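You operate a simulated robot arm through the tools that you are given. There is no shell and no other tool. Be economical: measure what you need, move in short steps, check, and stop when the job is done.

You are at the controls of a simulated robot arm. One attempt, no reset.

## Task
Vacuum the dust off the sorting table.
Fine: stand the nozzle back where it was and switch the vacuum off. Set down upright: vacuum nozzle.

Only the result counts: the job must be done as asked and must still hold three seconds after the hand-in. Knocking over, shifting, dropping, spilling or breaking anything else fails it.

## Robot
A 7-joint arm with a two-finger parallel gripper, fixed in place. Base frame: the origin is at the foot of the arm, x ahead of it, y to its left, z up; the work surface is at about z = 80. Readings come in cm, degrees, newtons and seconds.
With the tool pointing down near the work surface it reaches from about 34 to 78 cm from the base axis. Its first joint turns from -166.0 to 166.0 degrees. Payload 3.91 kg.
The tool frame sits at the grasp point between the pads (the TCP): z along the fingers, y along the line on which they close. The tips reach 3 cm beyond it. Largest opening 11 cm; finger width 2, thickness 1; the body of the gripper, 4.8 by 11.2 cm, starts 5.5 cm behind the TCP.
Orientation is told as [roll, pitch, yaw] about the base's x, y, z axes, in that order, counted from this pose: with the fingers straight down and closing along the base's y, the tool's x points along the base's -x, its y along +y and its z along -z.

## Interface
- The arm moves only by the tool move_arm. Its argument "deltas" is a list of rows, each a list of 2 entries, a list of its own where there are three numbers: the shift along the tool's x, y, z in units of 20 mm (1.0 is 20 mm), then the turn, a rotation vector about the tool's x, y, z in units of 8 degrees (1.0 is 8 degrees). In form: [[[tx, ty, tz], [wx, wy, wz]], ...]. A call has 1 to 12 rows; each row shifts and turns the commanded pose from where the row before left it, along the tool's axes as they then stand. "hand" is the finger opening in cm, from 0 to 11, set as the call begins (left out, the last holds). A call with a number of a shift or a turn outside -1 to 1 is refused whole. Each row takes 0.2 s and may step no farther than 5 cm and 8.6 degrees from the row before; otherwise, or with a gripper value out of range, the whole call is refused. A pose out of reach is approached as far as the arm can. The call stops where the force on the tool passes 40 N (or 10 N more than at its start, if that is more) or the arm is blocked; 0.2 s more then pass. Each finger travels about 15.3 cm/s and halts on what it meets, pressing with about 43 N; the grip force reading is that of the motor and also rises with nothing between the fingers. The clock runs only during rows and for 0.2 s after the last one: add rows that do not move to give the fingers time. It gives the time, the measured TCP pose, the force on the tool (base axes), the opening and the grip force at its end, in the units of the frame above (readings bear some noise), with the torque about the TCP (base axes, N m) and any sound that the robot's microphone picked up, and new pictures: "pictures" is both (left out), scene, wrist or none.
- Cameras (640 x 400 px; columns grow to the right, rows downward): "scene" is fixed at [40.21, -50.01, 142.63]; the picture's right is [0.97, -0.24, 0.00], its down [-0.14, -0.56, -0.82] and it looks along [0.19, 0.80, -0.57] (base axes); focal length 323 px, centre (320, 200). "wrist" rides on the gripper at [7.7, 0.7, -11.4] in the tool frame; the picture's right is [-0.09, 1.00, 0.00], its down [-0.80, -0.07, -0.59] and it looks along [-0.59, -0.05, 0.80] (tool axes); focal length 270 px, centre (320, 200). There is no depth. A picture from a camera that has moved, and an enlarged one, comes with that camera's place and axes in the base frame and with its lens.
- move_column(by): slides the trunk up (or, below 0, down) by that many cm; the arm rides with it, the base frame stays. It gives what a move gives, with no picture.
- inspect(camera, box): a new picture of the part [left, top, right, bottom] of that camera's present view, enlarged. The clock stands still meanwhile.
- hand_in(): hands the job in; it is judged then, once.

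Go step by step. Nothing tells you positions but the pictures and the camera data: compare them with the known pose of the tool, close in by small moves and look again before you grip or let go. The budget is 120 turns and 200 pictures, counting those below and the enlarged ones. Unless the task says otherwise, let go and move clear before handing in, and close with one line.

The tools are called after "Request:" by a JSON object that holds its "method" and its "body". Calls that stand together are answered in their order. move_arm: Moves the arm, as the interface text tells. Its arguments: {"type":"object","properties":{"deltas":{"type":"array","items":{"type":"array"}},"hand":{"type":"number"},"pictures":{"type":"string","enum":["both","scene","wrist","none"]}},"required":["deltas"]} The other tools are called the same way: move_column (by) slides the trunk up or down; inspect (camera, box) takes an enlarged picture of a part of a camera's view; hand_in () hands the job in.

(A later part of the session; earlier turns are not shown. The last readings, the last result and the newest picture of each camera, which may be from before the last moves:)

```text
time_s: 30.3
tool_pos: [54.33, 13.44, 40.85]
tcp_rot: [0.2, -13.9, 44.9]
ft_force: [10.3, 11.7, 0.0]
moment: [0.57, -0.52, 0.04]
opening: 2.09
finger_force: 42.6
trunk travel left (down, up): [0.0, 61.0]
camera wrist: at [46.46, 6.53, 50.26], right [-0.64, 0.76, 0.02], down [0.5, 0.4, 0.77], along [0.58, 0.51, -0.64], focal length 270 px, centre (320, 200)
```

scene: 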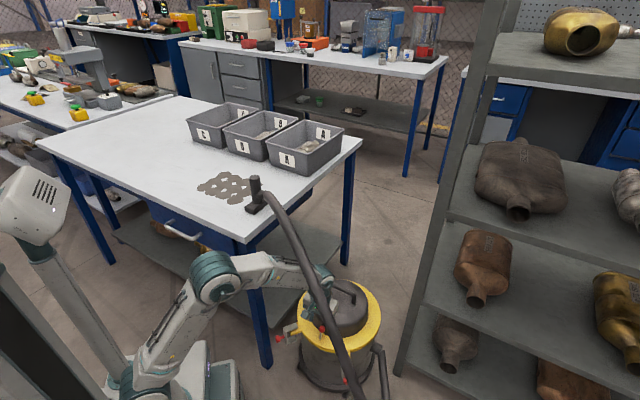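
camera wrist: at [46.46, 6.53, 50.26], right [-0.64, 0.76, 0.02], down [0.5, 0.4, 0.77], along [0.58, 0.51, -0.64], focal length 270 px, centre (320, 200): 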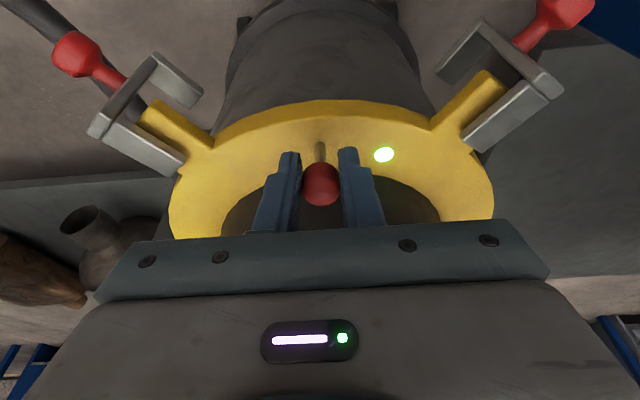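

A green lamp lit on the rim: it's switching on. I'll carry the lever further to the end of its throw.

Request:
{"method": "move_arm", "body": {"deltas": [[[0.3, 0, 0.02], [0, -0.875, 0]], [[0.3, 0, 0.02], [0, -0.875, 0]]], "pictures": "wrist"}}

```text
time_s: 30.9
tool_pos: [53.48, 12.5, 40.58]
tcp_rot: [0.1, -28.0, 45.1]
ft_force: [10.0, 6.5, -0.5]
moment: [-0.86, 0.74, -0.03]
opening: 2.11
finger_force: 43.2
trunk travel left (down, up): [0.0, 61.0]
camera wrist: at [44.35, 4.47, 47.13], right [-0.65, 0.76, 0.04], down [0.35, 0.25, 0.9], along [0.67, 0.6, -0.43], focal length 270 px, centre (320, 200)
```

wrist: 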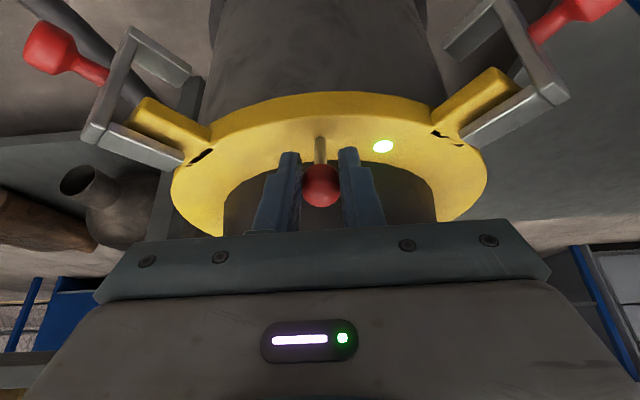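

The torque reversed, so the lever is past its tipping point or at its stop. I'll release and back away along the tool axis.

Request:
{"method": "move_arm", "body": {"deltas": [[[0, 0, 0], [0, 0, 0]], [[0, 0, 0], [0, 0, 0]], [[0, 0, -1], [0, 0, 0]], [[0, 0, -1], [0, 0, 0]]], "hand": 5, "pictures": "both"}}

```text
time_s: 31.9
tool_pos: [52.1, 11.35, 44.11]
tcp_rot: [-0.1, -28.0, 45.0]
ft_force: [-0.3, 0.7, -0.9]
moment: [0.0, 0.02, 0.01]
opening: 5.02
finger_force: 0.1
trunk travel left (down, up): [0.0, 61.0]
camera wrist: at [42.96, 3.16, 50.72], right [-0.65, 0.76, 0.04], down [0.35, 0.25, 0.9], along [0.67, 0.6, -0.43], focal length 270 px, centre (320, 200)
```

scene: 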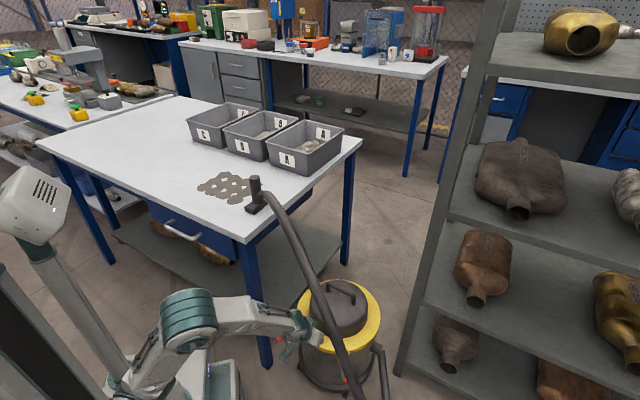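
wrist: 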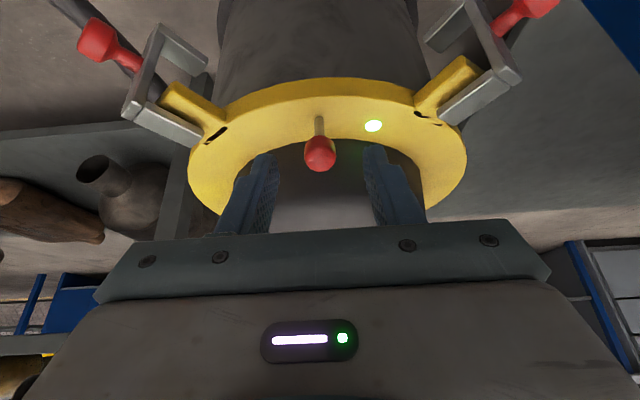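

The lamp stays green with the lever past centre, so the vacuum is on. I'll untilt, retreat under the hose to the near side, then raise the trunk.

Request:
{"method": "move_arm", "body": {"deltas": [[[0, 0, 0], [0, 0.875, 0]], [[0, 0, 0], [0, 0.875, 0]], [[0, 0, 0], [0, 0.875, 0]], [[0, 0, 0], [0, 0.875, 0]], [[1, 0, 0], [0, 0, 0]], [[1, 0, 0], [0, 0, 0]], [[1, 0, 0], [0, 0, 0]], [[1, 0, 0], [0, 0, 0]], [[1, 0, 0], [0, 0, 0]], [[1, 0, 0], [0, 0, 0]], [[1, 0, 0], [0, 0, 0]], [[1, 0, 0], [0, 0, 0]]], "hand": 10, "pictures": "none"}}

Request:
{"method": "move_arm", "body": {"deltas": [[[1, 0, 0], [0, 0, 0]], [[1, 0, 0], [0, 0, 0]], [[0.5, 0, 0], [0, 0, 0]]], "pictures": "scene"}}

Request:
{"method": "move_column", "body": {"by": 30}}

Request:
{"method": "move_column", "body": {"by": 31}}

Request:
{"method": "inspect", "body": {"camera": "wrist", "box": [0, 0, 640, 400]}}

Request:
{"method": "inspect", "body": {"camera": "scene", "box": [0, 0, 640, 400]}}

```text
time_s: 34.5
tool_pos: [41.01, -0.09, 44.14]
tcp_rot: [0.0, 0.1, 45.1]
ft_force: [-0.2, -0.1, -0.1]
moment: [0.01, 0.01, 0.02]
opening: 10.0
finger_force: 0.0
trunk travel left (down, up): [0.0, 61.0]
```

```text
time_s: 35.3
tool_pos: [37.36, -3.53, 44.25]
tcp_rot: [0.0, -0.1, 45.0]
ft_force: [1.4, -0.5, -0.4]
moment: [-0.01, 0.01, 0.02]
opening: 10.01
finger_force: 0.1
trunk travel left (down, up): [0.0, 61.0]
```

scene: 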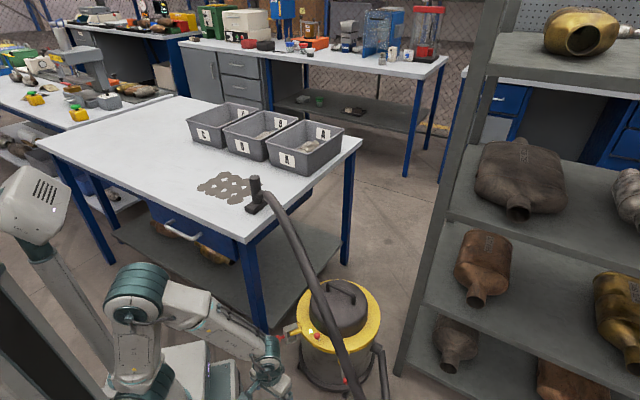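

```text
time_s: 38.3
tool_pos: [37.32, -3.56, 74.2]
tcp_rot: [0.0, 0.0, 45.1]
ft_force: [0.0, -0.8, 0.1]
moment: [0.02, -0.04, -0.02]
opening: 9.98
finger_force: 0.1
trunk travel left (down, up): [-30.0, 31.0]
```

```text
time_s: 41.4
tool_pos: [37.32, -3.59, 105.01]
tcp_rot: [0.1, 0.0, 45.1]
ft_force: [-0.8, 0.0, 0.4]
moment: [-0.02, 0.0, 0.0]
opening: 9.99
finger_force: 0.0
trunk travel left (down, up): [-61.0, 0.0]
```

```text
1.00 times, centred on (320, 200) of wrist (not enlarged: the box is as wide or as high as the picture)
camera zoom: at [31.42, -8.56, 116.7], right [-0.64, 0.77, 0.0], down [0.62, 0.52, 0.59], along [0.46, 0.38, -0.8], focal length 270 px, centre (320, 200)
```

zoom: 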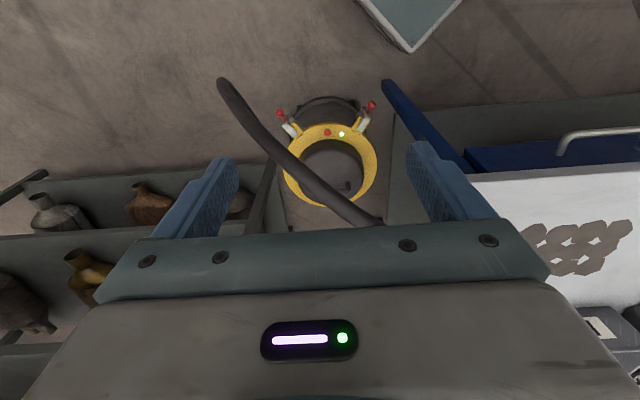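

```text
1.00 times, centred on (320, 200) of scene (not enlarged: the box is as wide or as high as the picture)
camera zoom: at [40.21, -50.01, 142.63], right [0.97, -0.24, 0.0], down [-0.14, -0.56, -0.82], along [0.19, 0.8, -0.57], focal length 323 px, centre (320, 200)
```

zoom: 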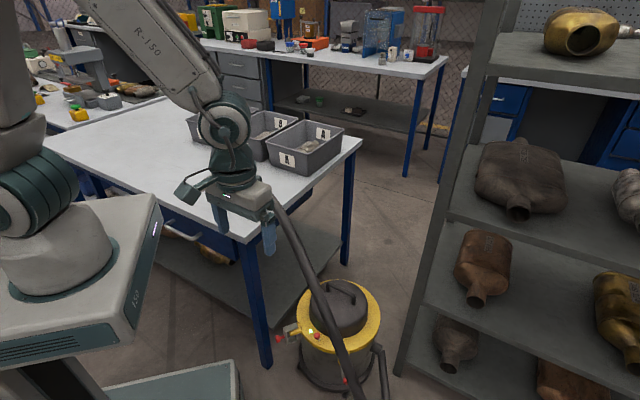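

The lamp is still green from above. Now I'll turn the gripper to yaw -45° so the fingers close along the nozzle's long axis, and fly over the nozzle.

Request:
{"method": "move_arm", "body": {"deltas": [[[0, 0, 0], [0, 0, 0.9375]], [[0, 0, 0], [0, 0, 0.9375]], [[0, 0, 0], [0, 0, 0.9375]], [[0, 0, 0], [0, 0, 0.9375]], [[0, 0, 0], [0, 0, 0.9375]], [[0, 0, 0], [0, 0, 0.9375]], [[0, 0, 0], [0, 0, 0.9375]], [[0, 0, 0], [0, 0, 0.9375]], [[0, 0, 0], [0, 0, 0.9375]], [[0, 0, 0], [0, 0, 0.9375]], [[0, 0, 0], [0, 0, 0.9375]], [[0, 0, 0], [0, 0, 0.9375]]], "pictures": "none"}}

Request:
{"method": "move_arm", "body": {"deltas": [[[0.87, 0.99, 0], [0, 0, 0]], [[0.87, 0.99, 0], [0, 0, 0]], [[0.87, 0.99, 0], [0, 0, 0]], [[0.87, 0.99, 0], [0, 0, 0]], [[0.87, 0.99, 0], [0, 0, 0]], [[0.87, 0.99, 0], [0, 0, 0]], [[0.87, 0.99, 0], [0, 0, 0]], [[0.87, 0.99, 0], [0, 0, 0]], [[0.87, 0.99, 0], [0, 0, 0]], [[0.87, 0.99, 0], [0, 0, 0]], [[0.87, 0.99, 0], [0, 0, 0]], [[0.87, 0.99, 0], [0, 0, 0]]]}}

```text
time_s: 44.0
tool_pos: [37.36, -3.68, 105.1]
tcp_rot: [0.1, 0.0, -45.1]
ft_force: [0.3, 0.0, 0.3]
moment: [0.05, -0.03, 0.01]
opening: 9.99
finger_force: 0.0
trunk travel left (down, up): [-61.0, 0.0]
```

```text
time_s: 46.6
tool_pos: [39.59, 28.16, 105.19]
tcp_rot: [-0.1, 0.0, -45.0]
ft_force: [0.5, 0.7, -0.9]
moment: [0.01, 0.0, -0.01]
opening: 10.01
finger_force: 0.0
trunk travel left (down, up): [-61.0, 0.0]
camera wrist: at [34.48, 34.06, 116.71], right [0.77, 0.64, 0.0], down [0.52, -0.62, 0.59], along [0.38, -0.46, -0.8], focal length 270 px, centre (320, 200)
```

scene: 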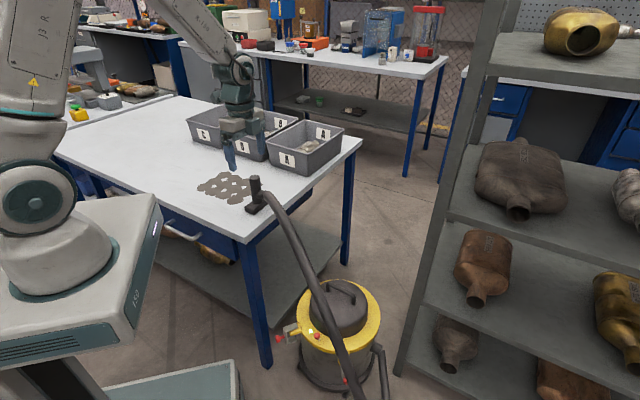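
wrist: 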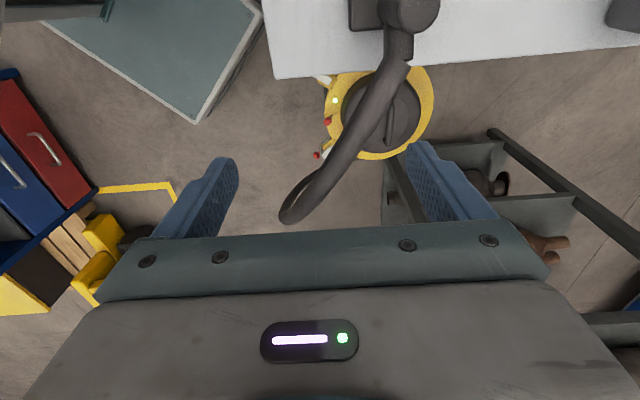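

The hose leaves the handle perpendicular to the finger axis, as hoped. I'll move on above the handle.

Request:
{"method": "move_arm", "body": {"deltas": [[[0.9, 0.9, 0], [0, 0, 0]], [[0.9, 0.9, 0], [0, 0, 0]], [[0.9, 0.9, 0], [0, 0, 0]], [[0.8, 0.8, 0], [0, 0, 0]]], "pictures": "wrist"}}

Request:
{"method": "inspect", "body": {"camera": "wrist", "box": [220, 90, 460, 240]}}

```text
time_s: 47.6
tool_pos: [39.39, 38.2, 104.95]
tcp_rot: [-0.1, 0.0, -44.9]
ft_force: [0.0, -0.3, -0.1]
moment: [0.01, 0.01, -0.02]
opening: 10.01
finger_force: 0.2
trunk travel left (down, up): [-61.0, 0.0]
camera wrist: at [34.36, 44.01, 116.58], right [0.77, 0.64, 0.0], down [0.52, -0.62, 0.59], along [0.38, -0.46, -0.8], focal length 270 px, centre (320, 200)
```

wrist: 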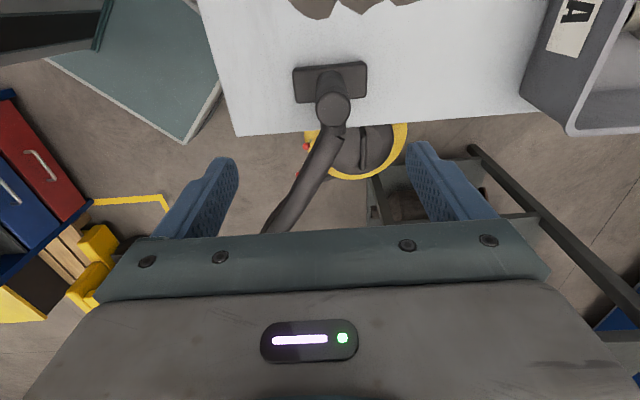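

```text
2.67 times, centred on (340, 165) of wrist
camera zoom: at [34.36, 44.01, 116.58], right [0.77, 0.64, 0.0], down [0.52, -0.62, 0.59], along [0.38, -0.46, -0.8], focal length 721 px, centre (267, 293)
```

zoom: 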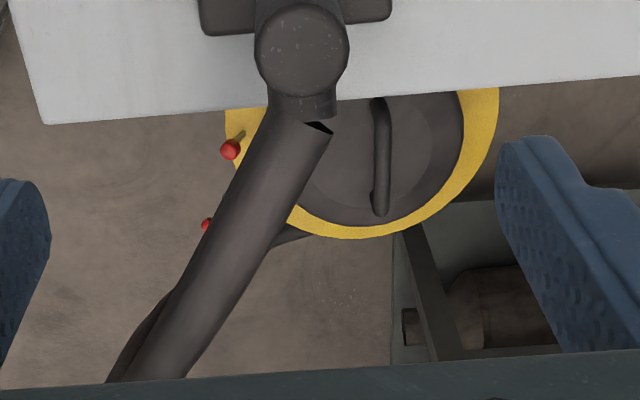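

The handle axis is at about (40.3, 38.6). I'll centre over it and lower partway.

Request:
{"method": "move_arm", "body": {"deltas": [[[-0.17, 0.45, 0], [0, 0, 0]], [[0, 0, 1], [0, 0, 0]], [[0, 0, 1], [0, 0, 0]], [[0, 0, 1], [0, 0, 0]], [[0, 0, 1], [0, 0, 0]]], "hand": 8}}

Request:
{"method": "inspect", "body": {"camera": "scene", "box": [200, 140, 320, 215]}}

```text
time_s: 48.8
tool_pos: [40.14, 38.47, 96.98]
tcp_rot: [0.0, 0.0, -45.0]
ft_force: [0.0, -1.0, 0.2]
moment: [0.01, -0.01, -0.01]
opening: 8.01
finger_force: 0.1
trunk travel left (down, up): [-61.0, 0.0]
camera wrist: at [35.14, 44.35, 108.55], right [0.77, 0.64, 0.0], down [0.52, -0.62, 0.59], along [0.38, -0.46, -0.8], focal length 270 px, centre (320, 200)
```

scene: 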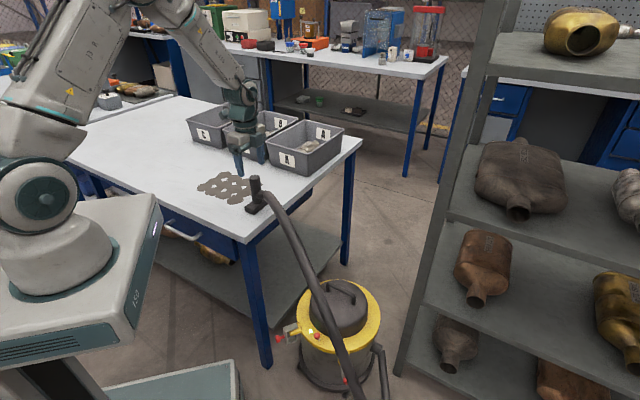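
wrist: 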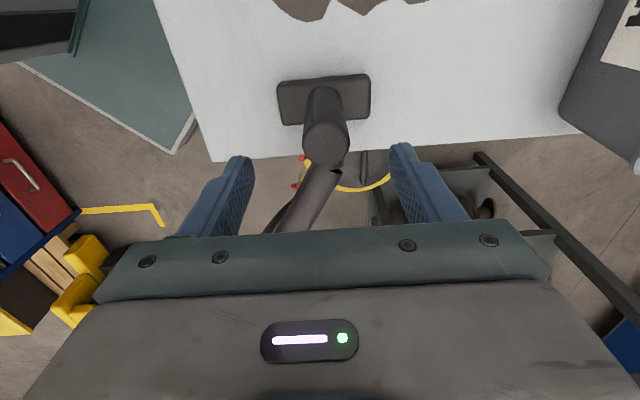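

```text
5.33 times, centred on (260, 178) of scene
camera zoom: at [40.21, -50.01, 142.63], right [0.97, -0.24, 0.0], down [-0.14, -0.56, -0.82], along [0.19, 0.8, -0.57], focal length 1722 px, centre (640, 320)
```

zoom: 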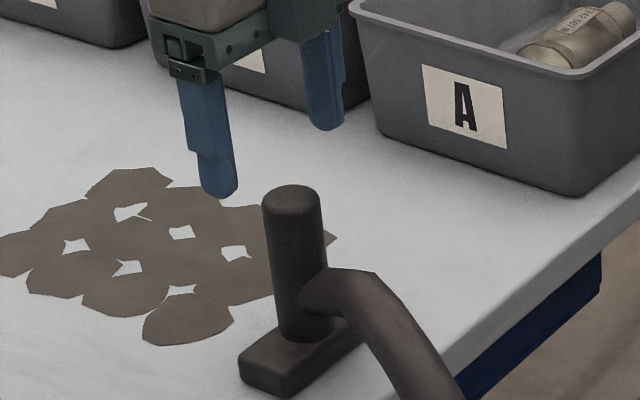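

Aligned within a few millimetres. I'll lower to z ≈ 89.3 around the handle.

Request:
{"method": "move_arm", "body": {"deltas": [[[0.05, 0.1, 0.95], [0, 0, 0]], [[0, 0, 0.95], [0, 0, 0]], [[0, 0, 0.95], [0, 0, 0]], [[0, 0, 0.95], [0, 0, 0]]], "pictures": "wrist"}}

Request:
{"method": "inspect", "body": {"camera": "scene", "box": [200, 140, 320, 215]}}

```text
time_s: 49.8
tool_pos: [40.29, 38.77, 89.39]
tcp_rot: [0.0, 0.0, -45.0]
ft_force: [-0.1, -1.4, 0.4]
moment: [0.0, -0.05, 0.01]
opening: 8.01
finger_force: 0.1
trunk travel left (down, up): [-61.0, 0.0]
camera wrist: at [35.17, 44.56, 100.97], right [0.77, 0.64, 0.0], down [0.52, -0.62, 0.59], along [0.38, -0.46, -0.8], focal length 270 px, centre (320, 200)
```

wrist: 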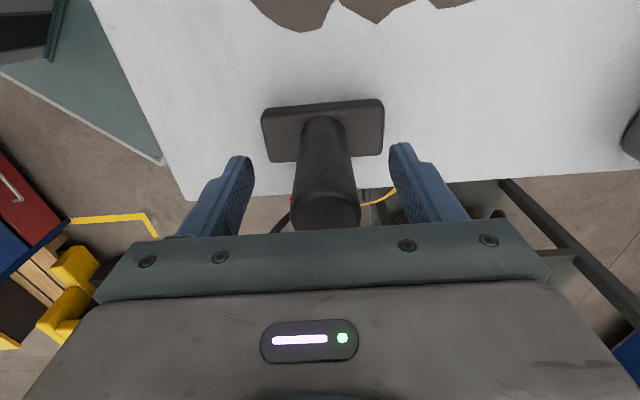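

```text
5.33 times, centred on (260, 178) of scene
camera zoom: at [40.21, -50.01, 142.63], right [0.97, -0.24, 0.0], down [-0.14, -0.56, -0.82], along [0.19, 0.8, -0.57], focal length 1722 px, centre (640, 320)
```

zoom: 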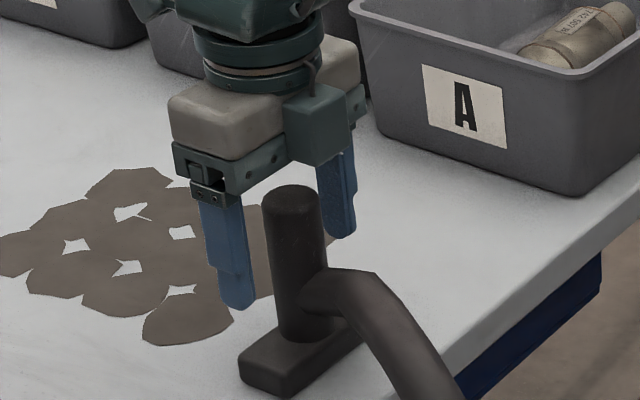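

The handle sits between the fingers. Closing.

Request:
{"method": "move_arm", "body": {"deltas": [[[0, 0, 0], [0, 0, 0]], [[0, 0, 0], [0, 0, 0]], [[0, 0, 0], [0, 0, 0]]], "hand": 0, "pictures": "wrist"}}

```text
time_s: 50.6
tool_pos: [40.16, 38.74, 89.42]
tcp_rot: [0.1, 0.0, -44.9]
ft_force: [-1.0, 1.4, 1.3]
moment: [0.01, 0.04, -0.01]
opening: 3.28
finger_force: 42.9
trunk travel left (down, up): [-61.0, 0.0]
camera wrist: at [35.17, 44.54, 101.01], right [0.77, 0.64, 0.0], down [0.52, -0.62, 0.59], along [0.38, -0.46, -0.8], focal length 270 px, centre (320, 200)
```

wrist: 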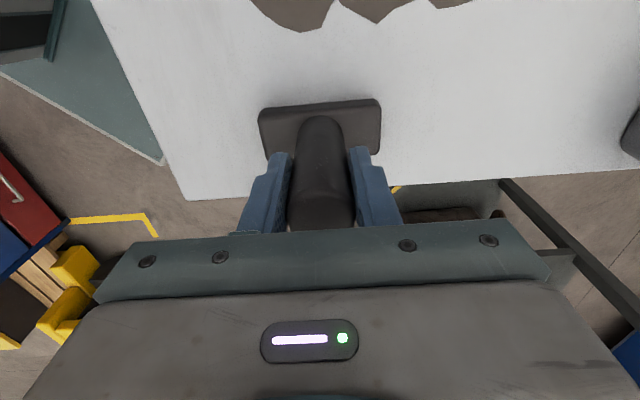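

Grip is firm at 3.28 cm. I'll lift 3 mm and test-sweep across the first part of the dust.

Request:
{"method": "move_arm", "body": {"deltas": [[[0, 0, -0.15], [0, 0, 0]], [[0.8, 0, 0], [0, 0, 0]], [[0.8, 0, 0], [0, 0, 0]], [[0.8, 0, 0], [0, 0, 0]], [[0.8, 0, 0], [0, 0, 0]], [[0.8, 0, 0], [0, 0, 0]], [[0.8, 0, 0], [0, 0, 0]]]}}

Request:
{"method": "inspect", "body": {"camera": "scene", "box": [180, 140, 300, 215]}}

```text
time_s: 52.2
tool_pos: [33.53, 45.31, 89.83]
tcp_rot: [0.0, 0.0, -45.0]
ft_force: [-0.8, 0.2, -1.6]
moment: [0.03, 0.01, -0.01]
opening: 3.28
finger_force: 42.9
trunk travel left (down, up): [-61.0, 0.0]
camera wrist: at [28.51, 51.17, 101.4], right [0.77, 0.64, 0.0], down [0.52, -0.62, 0.6], along [0.38, -0.46, -0.8], focal length 270 px, centre (320, 200)
```

scene: 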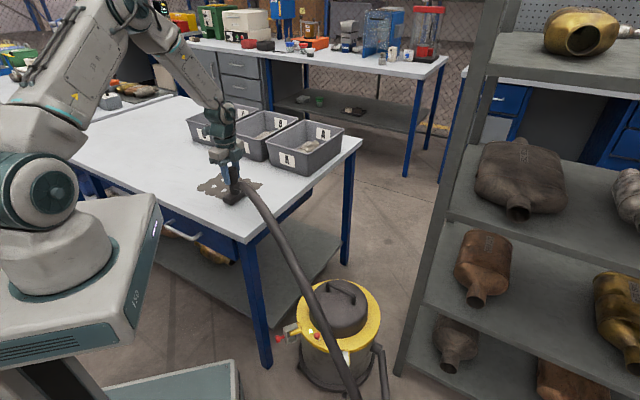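
wrist: 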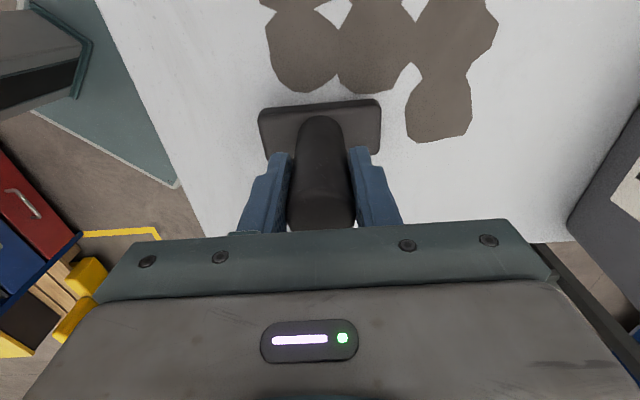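

```text
5.33 times, centred on (240, 178) of scene
camera zoom: at [40.21, -50.01, 142.63], right [0.97, -0.24, 0.0], down [-0.14, -0.56, -0.82], along [0.19, 0.8, -0.57], focal length 1722 px, centre (747, 320)
```

zoom: 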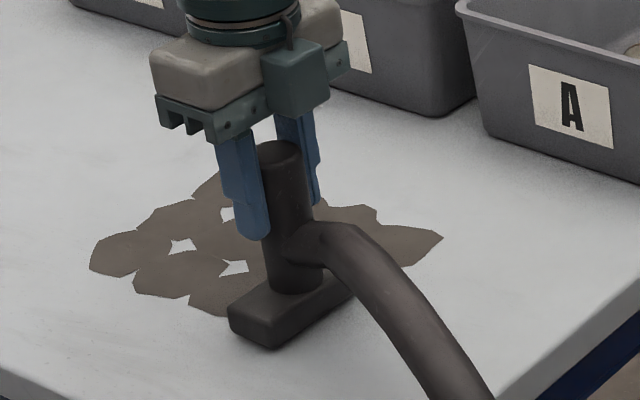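

It works: dust disappears under the nozzle with the vacuum on. I'll continue this pass to the far edge.

Request:
{"method": "move_arm", "body": {"deltas": [[[0.75, 0, 0], [0, 0, 0]], [[0.75, 0, 0], [0, 0, 0]], [[0.75, 0, 0], [0, 0, 0]], [[0.75, 0, 0], [0, 0, 0]], [[0.75, 0, 0], [0, 0, 0]], [[0.75, 0, 0], [0, 0, 0]], [[0.75, 0, 0], [0, 0, 0]], [[0.75, 0, 0], [0, 0, 0]], [[0.75, 0, 0], [0, 0, 0]], [[0.75, 0, 0], [0, 0, 0]], [[0.75, 0, 0], [0, 0, 0]], [[0.75, 0, 0], [0, 0, 0]]]}}

```text
time_s: 54.8
tool_pos: [20.76, 57.99, 89.7]
tcp_rot: [0.0, 0.0, -45.1]
ft_force: [0.1, 0.7, -1.6]
moment: [0.0, -0.02, -0.02]
opening: 3.28
finger_force: 42.9
trunk travel left (down, up): [-61.0, 0.0]
camera wrist: at [15.66, 63.94, 101.32], right [0.77, 0.64, 0.0], down [0.52, -0.62, 0.6], along [0.38, -0.46, -0.8], focal length 270 px, centre (320, 200)
```

scene: 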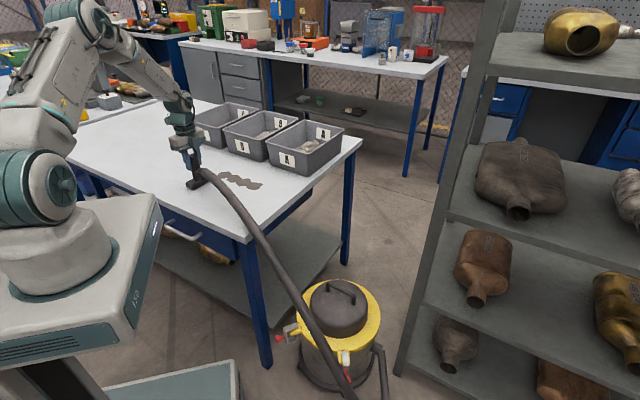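
wrist: 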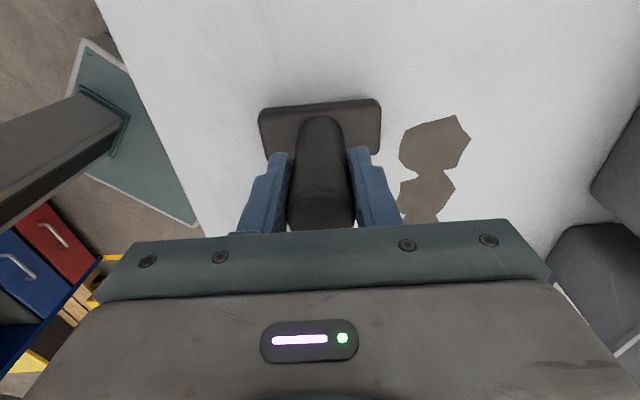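

Only a strip on the right remains. I'll shift 8 cm sideways and sweep back.

Request:
{"method": "move_arm", "body": {"deltas": [[[0, 0.8, 0], [0, 0, 0]], [[0, 0.8, 0], [0, 0, 0]], [[0, 0.8, 0], [0, 0, 0]], [[0, 0.8, 0], [0, 0, 0]], [[0, 0.8, 0], [0, 0, 0]]], "pictures": "none"}}

Request:
{"method": "move_arm", "body": {"deltas": [[[-0.75, 0, 0], [0, 0, 0]], [[-0.75, 0, 0], [0, 0, 0]], [[-0.75, 0, 0], [0, 0, 0]], [[-0.75, 0, 0], [0, 0, 0]], [[-0.75, 0, 0], [0, 0, 0]], [[-0.75, 0, 0], [0, 0, 0]], [[-0.75, 0, 0], [0, 0, 0]], [[-0.75, 0, 0], [0, 0, 0]], [[-0.75, 0, 0], [0, 0, 0]], [[-0.75, 0, 0], [0, 0, 0]], [[-0.75, 0, 0], [0, 0, 0]], [[-0.75, 0, 0], [0, 0, 0]]]}}

```text
time_s: 56.0
tool_pos: [26.41, 63.68, 89.5]
tcp_rot: [-0.1, 0.0, -44.9]
ft_force: [0.7, 0.0, -1.9]
moment: [0.0, 0.01, 0.04]
opening: 3.27
finger_force: 42.8
trunk travel left (down, up): [-61.0, 0.0]
```

```text
time_s: 58.6
tool_pos: [39.18, 51.05, 89.86]
tcp_rot: [0.1, 0.0, -45.1]
ft_force: [-0.3, 0.5, -1.5]
moment: [0.0, 0.04, 0.02]
opening: 3.26
finger_force: 42.7
trunk travel left (down, up): [-61.0, 0.0]
camera wrist: at [34.15, 56.9, 101.38], right [0.77, 0.64, 0.0], down [0.52, -0.62, 0.59], along [0.38, -0.46, -0.8], focal length 270 px, centre (320, 200)
```

scene: 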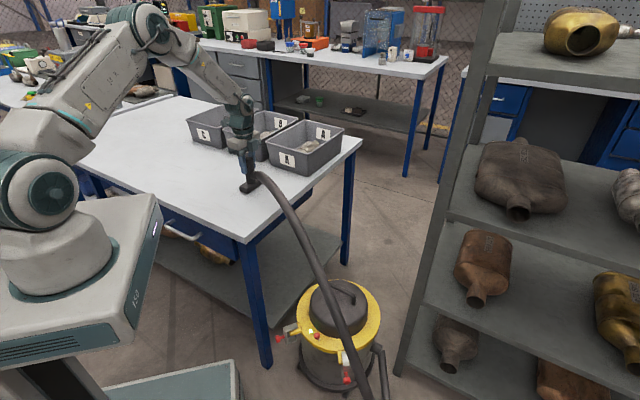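
wrist: 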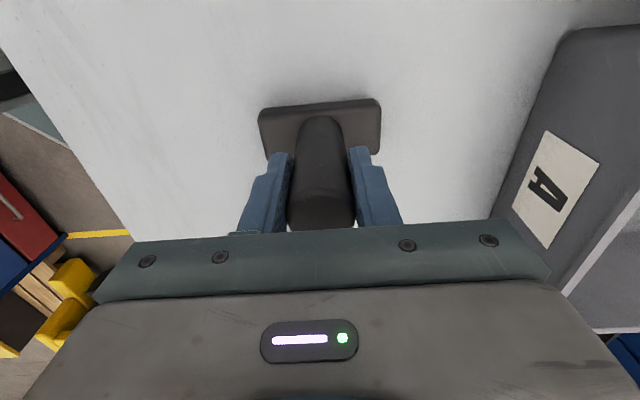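

The table looks clean. I'll finish the last few centimetres and check closely.

Request:
{"method": "move_arm", "body": {"deltas": [[[-0.75, 0, 0], [0, 0, 0]], [[-0.75, 0, 0], [0, 0, 0]], [[-0.75, 0, 0], [0, 0, 0]], [[0, 0, 0], [0, 0, 0]]], "pictures": "wrist"}}

Request:
{"method": "inspect", "body": {"camera": "scene", "box": [170, 130, 330, 230]}}

```text
time_s: 59.6
tool_pos: [42.4, 47.79, 89.8]
tcp_rot: [0.0, 0.0, -44.9]
ft_force: [0.8, -0.4, -1.6]
moment: [0.02, -0.02, 0.01]
opening: 3.26
finger_force: 43.2
trunk travel left (down, up): [-61.0, 0.0]
camera wrist: at [37.42, 53.68, 101.33], right [0.77, 0.64, 0.0], down [0.52, -0.62, 0.59], along [0.38, -0.46, -0.8], focal length 270 px, centre (320, 200)
```

wrist: 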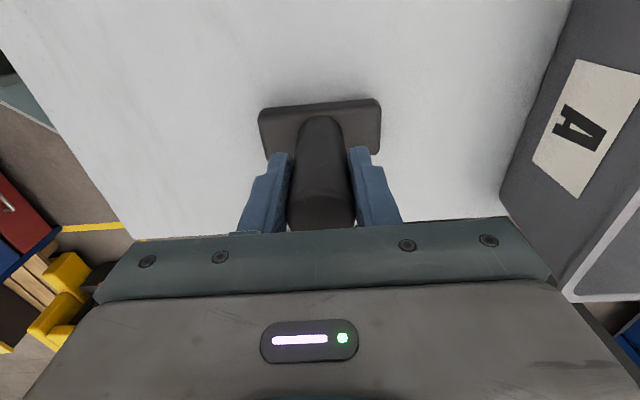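

```text
4.00 times, centred on (250, 180) of scene
camera zoom: at [40.21, -50.01, 142.63], right [0.97, -0.24, 0.0], down [-0.14, -0.56, -0.82], along [0.19, 0.8, -0.57], focal length 1291 px, centre (600, 280)
```

zoom: 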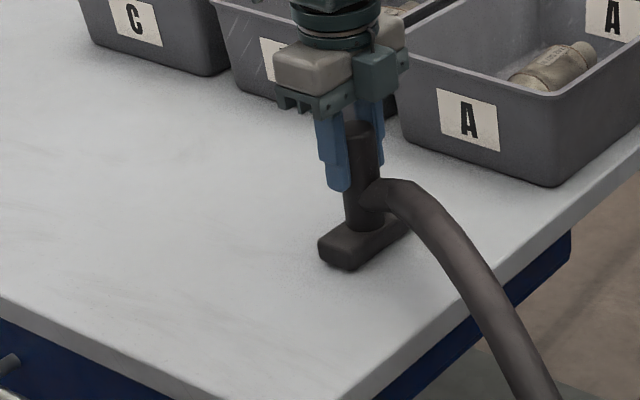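

The table is clean. I'll return the nozzle to its original spot, still slightly lifted.

Request:
{"method": "move_arm", "body": {"deltas": [[[-0.484, -0.774, 0], [0, 0, 0]], [[-0.484, -0.774, 0], [0, 0, 0]], [[-0.484, -0.774, 0], [0, 0, 0]], [[-0.484, -0.774, 0], [0, 0, 0]], [[-0.484, -0.774, 0], [0, 0, 0]], [[0, 0, 0], [0, 0, 0]]], "pictures": "none"}}

Request:
{"method": "inspect", "body": {"camera": "scene", "box": [180, 160, 300, 235]}}

```text
time_s: 61.0
tool_pos: [40.49, 39.09, 89.78]
tcp_rot: [0.0, 0.0, -45.0]
ft_force: [-0.4, 0.1, -1.8]
moment: [0.0, 0.01, 0.03]
opening: 3.28
finger_force: 42.8
trunk travel left (down, up): [-61.0, 0.0]
```

```text
5.33 times, centred on (240, 198) of scene
camera zoom: at [40.21, -50.01, 142.63], right [0.97, -0.24, 0.0], down [-0.14, -0.56, -0.82], along [0.19, 0.8, -0.57], focal length 1722 px, centre (747, 213)
```

zoom: 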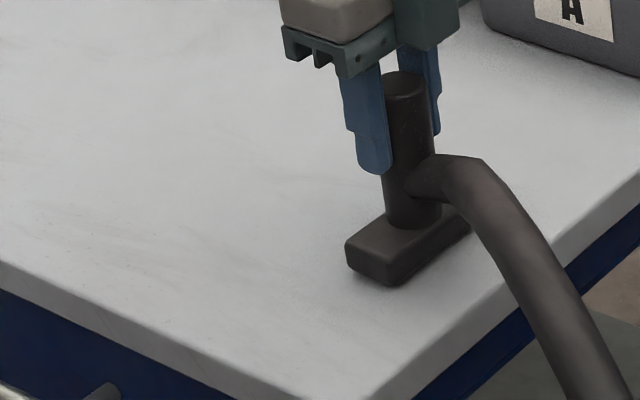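

It matches the original view within a few millimetres. I'll make a small correction and lower onto the table.

Request:
{"method": "move_arm", "body": {"deltas": [[[-0.05, -0.08, 0.08], [0, 0, 0]], [[0, 0, 0.08], [0, 0, 0]], [[0, 0, 0], [0, 0, 0]]], "pictures": "none"}}

Request:
{"method": "inspect", "body": {"camera": "scene", "box": [180, 160, 300, 235]}}

```text
time_s: 61.8
tool_pos: [40.31, 38.71, 89.5]
tcp_rot: [0.0, 0.0, -45.0]
ft_force: [0.7, 0.2, -1.6]
moment: [0.01, -0.03, -0.01]
opening: 3.26
finger_force: 42.7
trunk travel left (down, up): [-61.0, 0.0]
```

```text
5.33 times, centred on (240, 198) of scene
camera zoom: at [40.21, -50.01, 142.63], right [0.97, -0.24, 0.0], down [-0.14, -0.56, -0.82], along [0.19, 0.8, -0.57], focal length 1722 px, centre (747, 213)
```

zoom: 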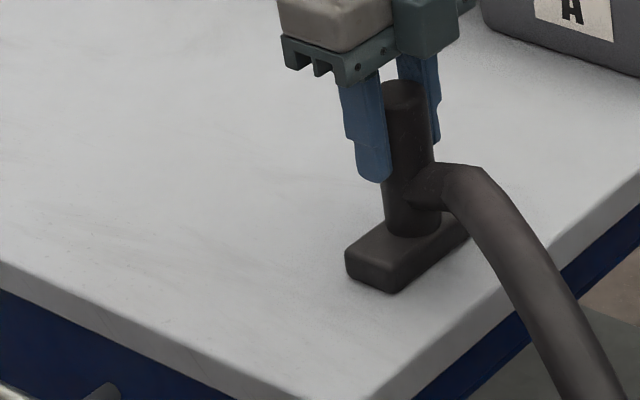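

It matches the original almost exactly. I'll ease down until contact.

Request:
{"method": "move_arm", "body": {"deltas": [[[0, 0, 0.04], [0, 0, 0]], [[0, 0, 0], [0, 0, 0]]], "pictures": "none"}}

Request:
{"method": "move_arm", "body": {"deltas": [[[0, 0, 0.03], [0, 0, 0]], [[0, 0, 0], [0, 0, 0]]], "pictures": "none"}}

```text
time_s: 62.4
tool_pos: [40.34, 38.76, 89.45]
tcp_rot: [0.0, 0.0, -45.0]
ft_force: [-0.8, 1.8, 4.4]
moment: [0.01, 0.15, -0.03]
opening: 3.29
finger_force: 43.1
trunk travel left (down, up): [-61.0, 0.0]
```

```text
time_s: 63.0
tool_pos: [40.42, 38.67, 89.32]
tcp_rot: [0.0, 0.0, -45.0]
ft_force: [-1.7, -1.2, 10.9]
moment: [-0.17, 0.12, 0.03]
opening: 3.25
finger_force: 43.0
trunk travel left (down, up): [-61.0, 0.0]
```

The nozzle is in contact with the table. I'll relieve the pressure slightly, release, and rise straight up.

Request:
{"method": "move_arm", "body": {"deltas": [[[0, 0, -0.04], [0, 0, 0]], [[0, 0, 0], [0, 0, 0]]], "pictures": "none"}}

Request:
{"method": "move_arm", "body": {"deltas": [[[0, 0, 0], [0, 0, 0]], [[0, 0, 0], [0, 0, 0]], [[0, 0, -1], [0, 0, 0]], [[0, 0, -1], [0, 0, 0]], [[0, 0, -1], [0, 0, 0]], [[0, 0, -1], [0, 0, 0]], [[0, 0, -1], [0, 0, 0]], [[0, 0, -1], [0, 0, 0]], [[0, 0, -1], [0, 0, 0]], [[0, 0, -1], [0, 0, 0]]], "hand": 8}}

Request:
{"method": "inspect", "body": {"camera": "scene", "box": [180, 160, 300, 235]}}

```text
time_s: 63.6
tool_pos: [40.37, 38.62, 89.39]
tcp_rot: [0.0, 0.0, -45.0]
ft_force: [-0.7, -2.0, 10.6]
moment: [-0.12, -0.05, -0.02]
opening: 3.25
finger_force: 43.0
trunk travel left (down, up): [-61.0, 0.0]
```

```text
time_s: 65.8
tool_pos: [40.28, 38.7, 105.5]
tcp_rot: [0.0, 0.1, -45.0]
ft_force: [0.7, 0.3, -0.1]
moment: [0.01, -0.02, 0.0]
opening: 8.02
finger_force: 0.0
trunk travel left (down, up): [-61.0, 0.0]
camera wrist: at [35.26, 44.52, 117.17], right [0.77, 0.64, 0.0], down [0.52, -0.62, 0.59], along [0.38, -0.46, -0.8], focal length 270 px, centre (320, 200)
```

scene: 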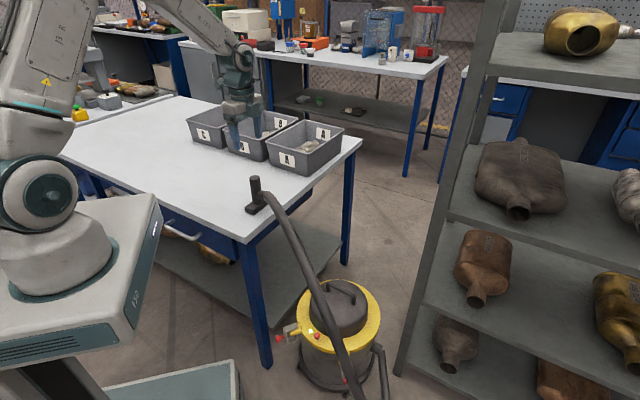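
wrist: 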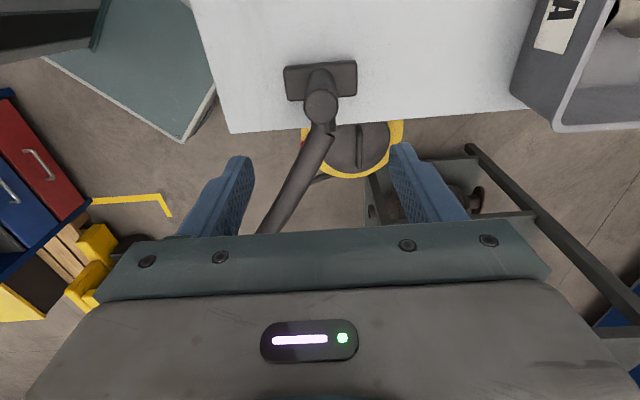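

```text
5.33 times, centred on (240, 198) of scene
camera zoom: at [40.21, -50.01, 142.63], right [0.97, -0.24, 0.0], down [-0.14, -0.56, -0.82], along [0.19, 0.8, -0.57], focal length 1722 px, centre (747, 213)
```

zoom: 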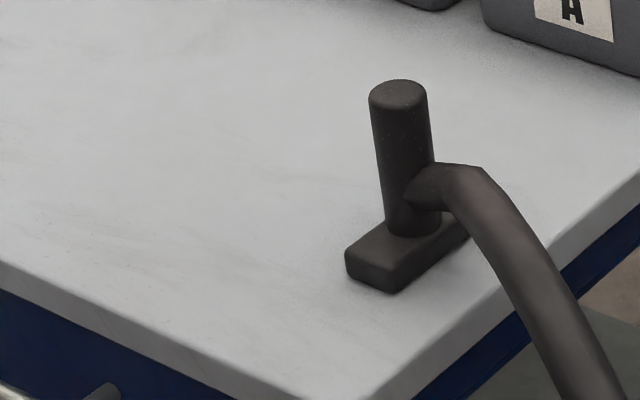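

The nozzle stands exactly as it did originally and the dust is gone. Now I'll retrace the route to the switch to turn the vacuum off.

Request:
{"method": "move_arm", "body": {"deltas": [[[-0.88, -0.99, 0], [0, 0, 0]], [[-0.88, -0.99, 0], [0, 0, 0]], [[-0.88, -0.99, 0], [0, 0, 0]], [[-0.88, -0.99, 0], [0, 0, 0]], [[-0.88, -0.99, 0], [0, 0, 0]], [[-0.88, -0.99, 0], [0, 0, 0]], [[-0.88, -0.99, 0], [0, 0, 0]], [[-0.88, -0.99, 0], [0, 0, 0]], [[-0.88, -0.99, 0], [0, 0, 0]], [[-0.88, -0.99, 0], [0, 0, 0]], [[-0.88, -0.99, 0], [0, 0, 0]], [[-0.88, -0.99, 0], [0, 0, 0]]], "hand": 0, "pictures": "none"}}

Request:
{"method": "move_arm", "body": {"deltas": [[[-0.88, -0.99, 0], [0, 0, 0]], [[-0.88, -0.99, 0], [0, 0, 0]], [[-0.88, -0.99, 0], [0, 0, 0]], [[-0.88, -0.99, 0], [0, 0, 0]]], "pictures": "none"}}

Request:
{"method": "move_arm", "body": {"deltas": [[[0, 0, 0], [0, 0, -0.9375]], [[0, 0, 0], [0, 0, -0.9375]], [[0, 0, 0], [0, 0, -0.9375]], [[0, 0, 0], [0, 0, -0.9375]], [[0, 0, 0], [0, 0, -0.9375]], [[0, 0, 0], [0, 0, -0.9375]], [[0, 0, 0], [0, 0, -0.9375]], [[0, 0, 0], [0, 0, -0.9375]], [[0, 0, 0], [0, 0, -0.9375]], [[0, 0, 0], [0, 0, -0.9375]], [[0, 0, 0], [0, 0, -0.9375]], [[0, 0, 0], [0, 0, -0.9375]]], "pictures": "both"}}

```text
time_s: 68.4
tool_pos: [38.36, 6.93, 105.53]
tcp_rot: [0.0, 0.0, -44.9]
ft_force: [0.3, -0.6, -0.2]
moment: [0.04, 0.02, -0.01]
opening: 0.01
finger_force: 37.6
trunk travel left (down, up): [-61.0, 0.0]
```

```text
time_s: 69.4
tool_pos: [37.66, -3.47, 105.43]
tcp_rot: [0.0, -0.1, -45.1]
ft_force: [0.6, 0.1, 0.5]
moment: [0.03, -0.03, 0.01]
opening: 0.0
finger_force: 38.0
trunk travel left (down, up): [-61.0, 0.0]
```

```text
time_s: 72.0
tool_pos: [37.76, -3.56, 105.38]
tcp_rot: [0.0, 0.0, 45.1]
ft_force: [0.0, 0.6, 0.2]
moment: [0.02, -0.02, 0.0]
opening: 0.0
finger_force: 37.9
trunk travel left (down, up): [-61.0, 0.0]
camera wrist: at [31.9, -8.65, 116.99], right [-0.64, 0.76, 0.0], down [0.62, 0.52, 0.59], along [0.45, 0.38, -0.8], focal length 270 px, centre (320, 200)
```

scene: 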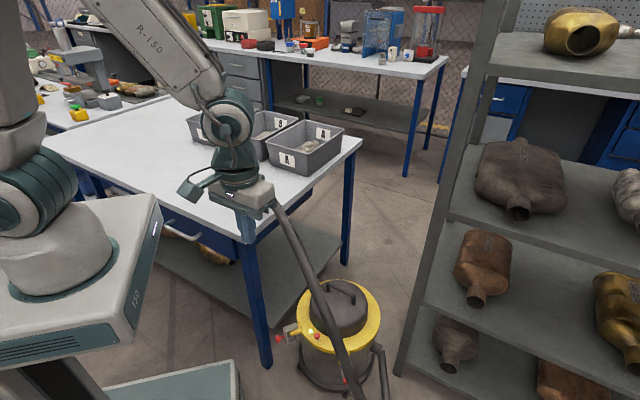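
wrist: 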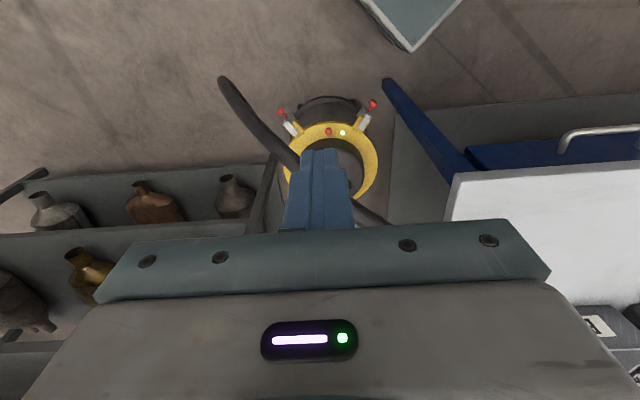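

Same pose as before. I'll lower the trunk fully and approach under the hose again, fingers closed.

Request:
{"method": "move_column", "body": {"by": -30}}

Request:
{"method": "move_column", "body": {"by": -31}}

Request:
{"method": "move_arm", "body": {"deltas": [[[-1, 0, 0], [0, 0, 0]], [[-1, 0, 0], [0, 0, 0]], [[-1, 0, 0], [0, 0, 0]], [[-1, 0, 0], [0, 0, 0]], [[-1, 0, 0], [0, 0, 0]], [[-1, 0, 0], [0, 0, 0]], [[-1, 0, 0], [0, 0, 0]], [[-1, 0, 0], [0, 0, 0]], [[-1, 0, 0], [0, 0, 0]], [[-0.5, 0, 0], [0, 0, 0]]]}}

```text
time_s: 75.0
tool_pos: [37.84, -3.68, 75.59]
tcp_rot: [0.1, 0.0, 45.0]
ft_force: [-0.1, -0.6, 0.1]
moment: [-0.01, 0.0, 0.0]
opening: 0.0
finger_force: 37.8
trunk travel left (down, up): [-31.0, 30.0]
```

```text
time_s: 78.0
tool_pos: [37.88, -3.64, 44.44]
tcp_rot: [0.0, -0.1, 45.0]
ft_force: [0.1, -0.3, -0.2]
moment: [0.0, 0.0, 0.01]
opening: 0.01
finger_force: 37.6
trunk travel left (down, up): [0.0, 61.0]
```

```text
time_s: 80.2
tool_pos: [51.17, 9.5, 44.58]
tcp_rot: [0.1, 0.1, 44.9]
ft_force: [-0.5, -1.0, 0.5]
moment: [0.04, 0.04, 0.01]
opening: 0.0
finger_force: 38.0
trunk travel left (down, up): [0.0, 61.0]
camera wrist: at [45.24, 4.57, 56.06], right [-0.64, 0.77, 0.0], down [0.62, 0.52, 0.59], along [0.46, 0.38, -0.8], focal length 270 px, centre (320, 200)
```

scene: 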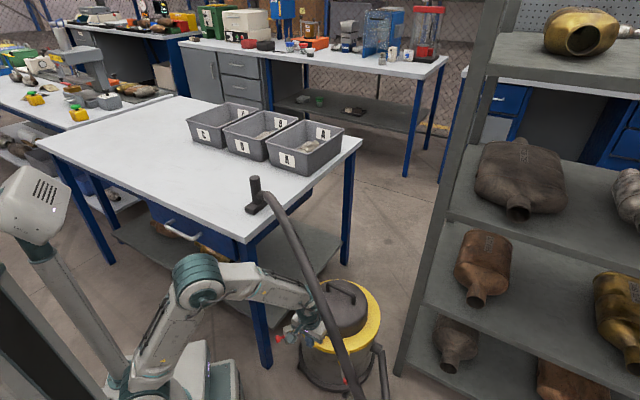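
wrist: 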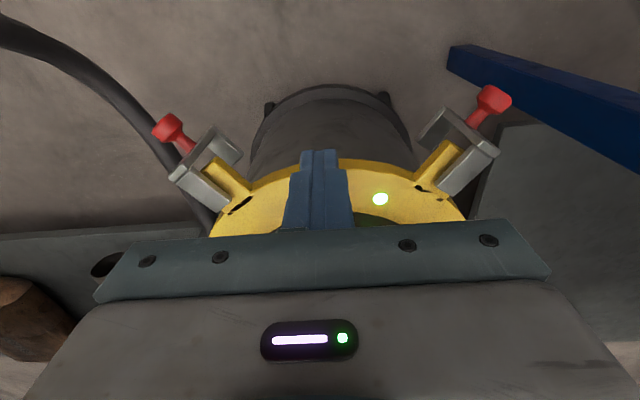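

The lamp is still green and the knob is hidden behind the fingers, 6 cm ahead. I'll centre laterally, lower, and push the lever inward in steps.

Request:
{"method": "move_arm", "body": {"deltas": [[[0, 0.24, 0.6], [0, 0, 0]], [[0, 0, 0.9], [0, 0, 0]], [[0, 0, 0.25], [0, 0, 0]], [[-0.8, 0, 0], [0, 0, 0]], [[-0.8, 0, 0], [0, 0, 0]]], "pictures": "wrist"}}

Request:
{"method": "move_arm", "body": {"deltas": [[[-0.3, 0, 0], [0, 0, 0]], [[-0.3, 0, 0], [0, 0, 0]]], "pictures": "wrist"}}

```text
time_s: 81.5
tool_pos: [53.19, 12.18, 41.0]
tcp_rot: [0.1, 0.1, 45.0]
ft_force: [-0.9, -2.2, 1.4]
moment: [-0.02, 0.03, 0.02]
opening: 0.0
finger_force: 37.4
trunk travel left (down, up): [0.0, 61.0]
camera wrist: at [47.21, 7.17, 52.59], right [-0.64, 0.77, 0.0], down [0.62, 0.52, 0.59], along [0.46, 0.38, -0.8], focal length 270 px, centre (320, 200)
```

wrist: 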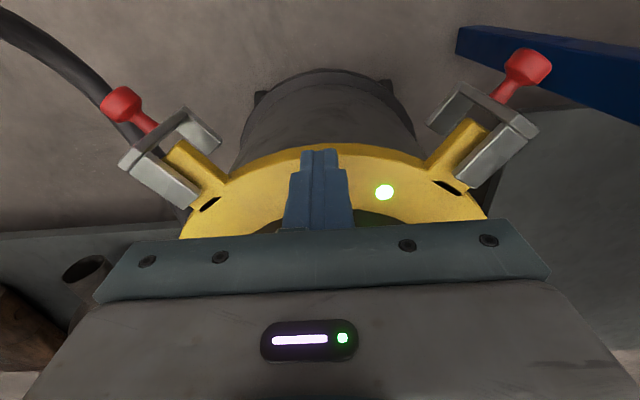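

```text
time_s: 82.0
tool_pos: [54.12, 13.15, 40.98]
tcp_rot: [-0.1, -0.1, 44.8]
ft_force: [0.5, 0.1, 0.5]
moment: [-0.03, 0.0, -0.01]
opening: 0.01
finger_force: 37.3
trunk travel left (down, up): [0.0, 61.0]
camera wrist: at [48.04, 8.24, 52.54], right [-0.64, 0.77, 0.0], down [0.62, 0.52, 0.59], along [0.46, 0.38, -0.8], focal length 270 px, centre (320, 200)
```

wrist: 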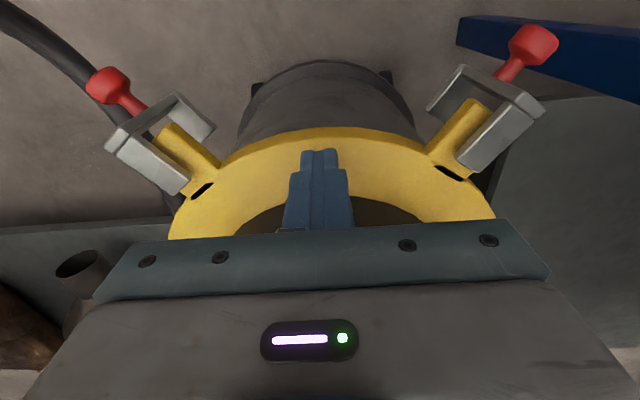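

The lamp went out, so the lever snapped off. I'll back away and verify it.

Request:
{"method": "move_arm", "body": {"deltas": [[[0.8, 0, -0.3], [0, 0, 0]], [[0.8, 0, -0.6], [0, 0, 0]], [[0.8, 0, -0.6], [0, 0, 0]], [[0, 0, 0], [0, 0, 0]], [[0, 0, 0], [0, 0, 0]]], "hand": 6, "pictures": "wrist"}}

Request:
{"method": "inspect", "body": {"camera": "wrist", "box": [200, 120, 440, 260]}}

```text
time_s: 83.2
tool_pos: [50.59, 9.97, 43.93]
tcp_rot: [0.1, 0.0, 44.9]
ft_force: [-0.3, -0.6, 0.3]
moment: [-0.01, 0.02, -0.02]
opening: 5.99
finger_force: 0.1
trunk travel left (down, up): [0.0, 61.0]
camera wrist: at [44.6, 4.95, 55.49], right [-0.64, 0.77, 0.0], down [0.62, 0.52, 0.59], along [0.46, 0.38, -0.8], focal length 270 px, centre (320, 200)
```

wrist: 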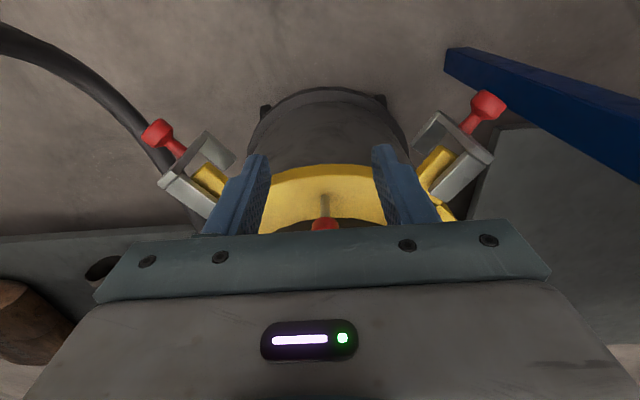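

```text
2.67 times, centred on (320, 190) of wrist
camera zoom: at [44.6, 4.95, 55.49], right [-0.64, 0.77, 0.0], down [0.62, 0.52, 0.59], along [0.46, 0.38, -0.8], focal length 721 px, centre (320, 227)
```

zoom: 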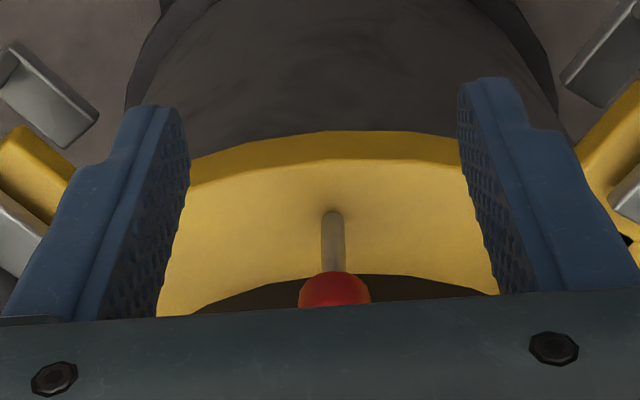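

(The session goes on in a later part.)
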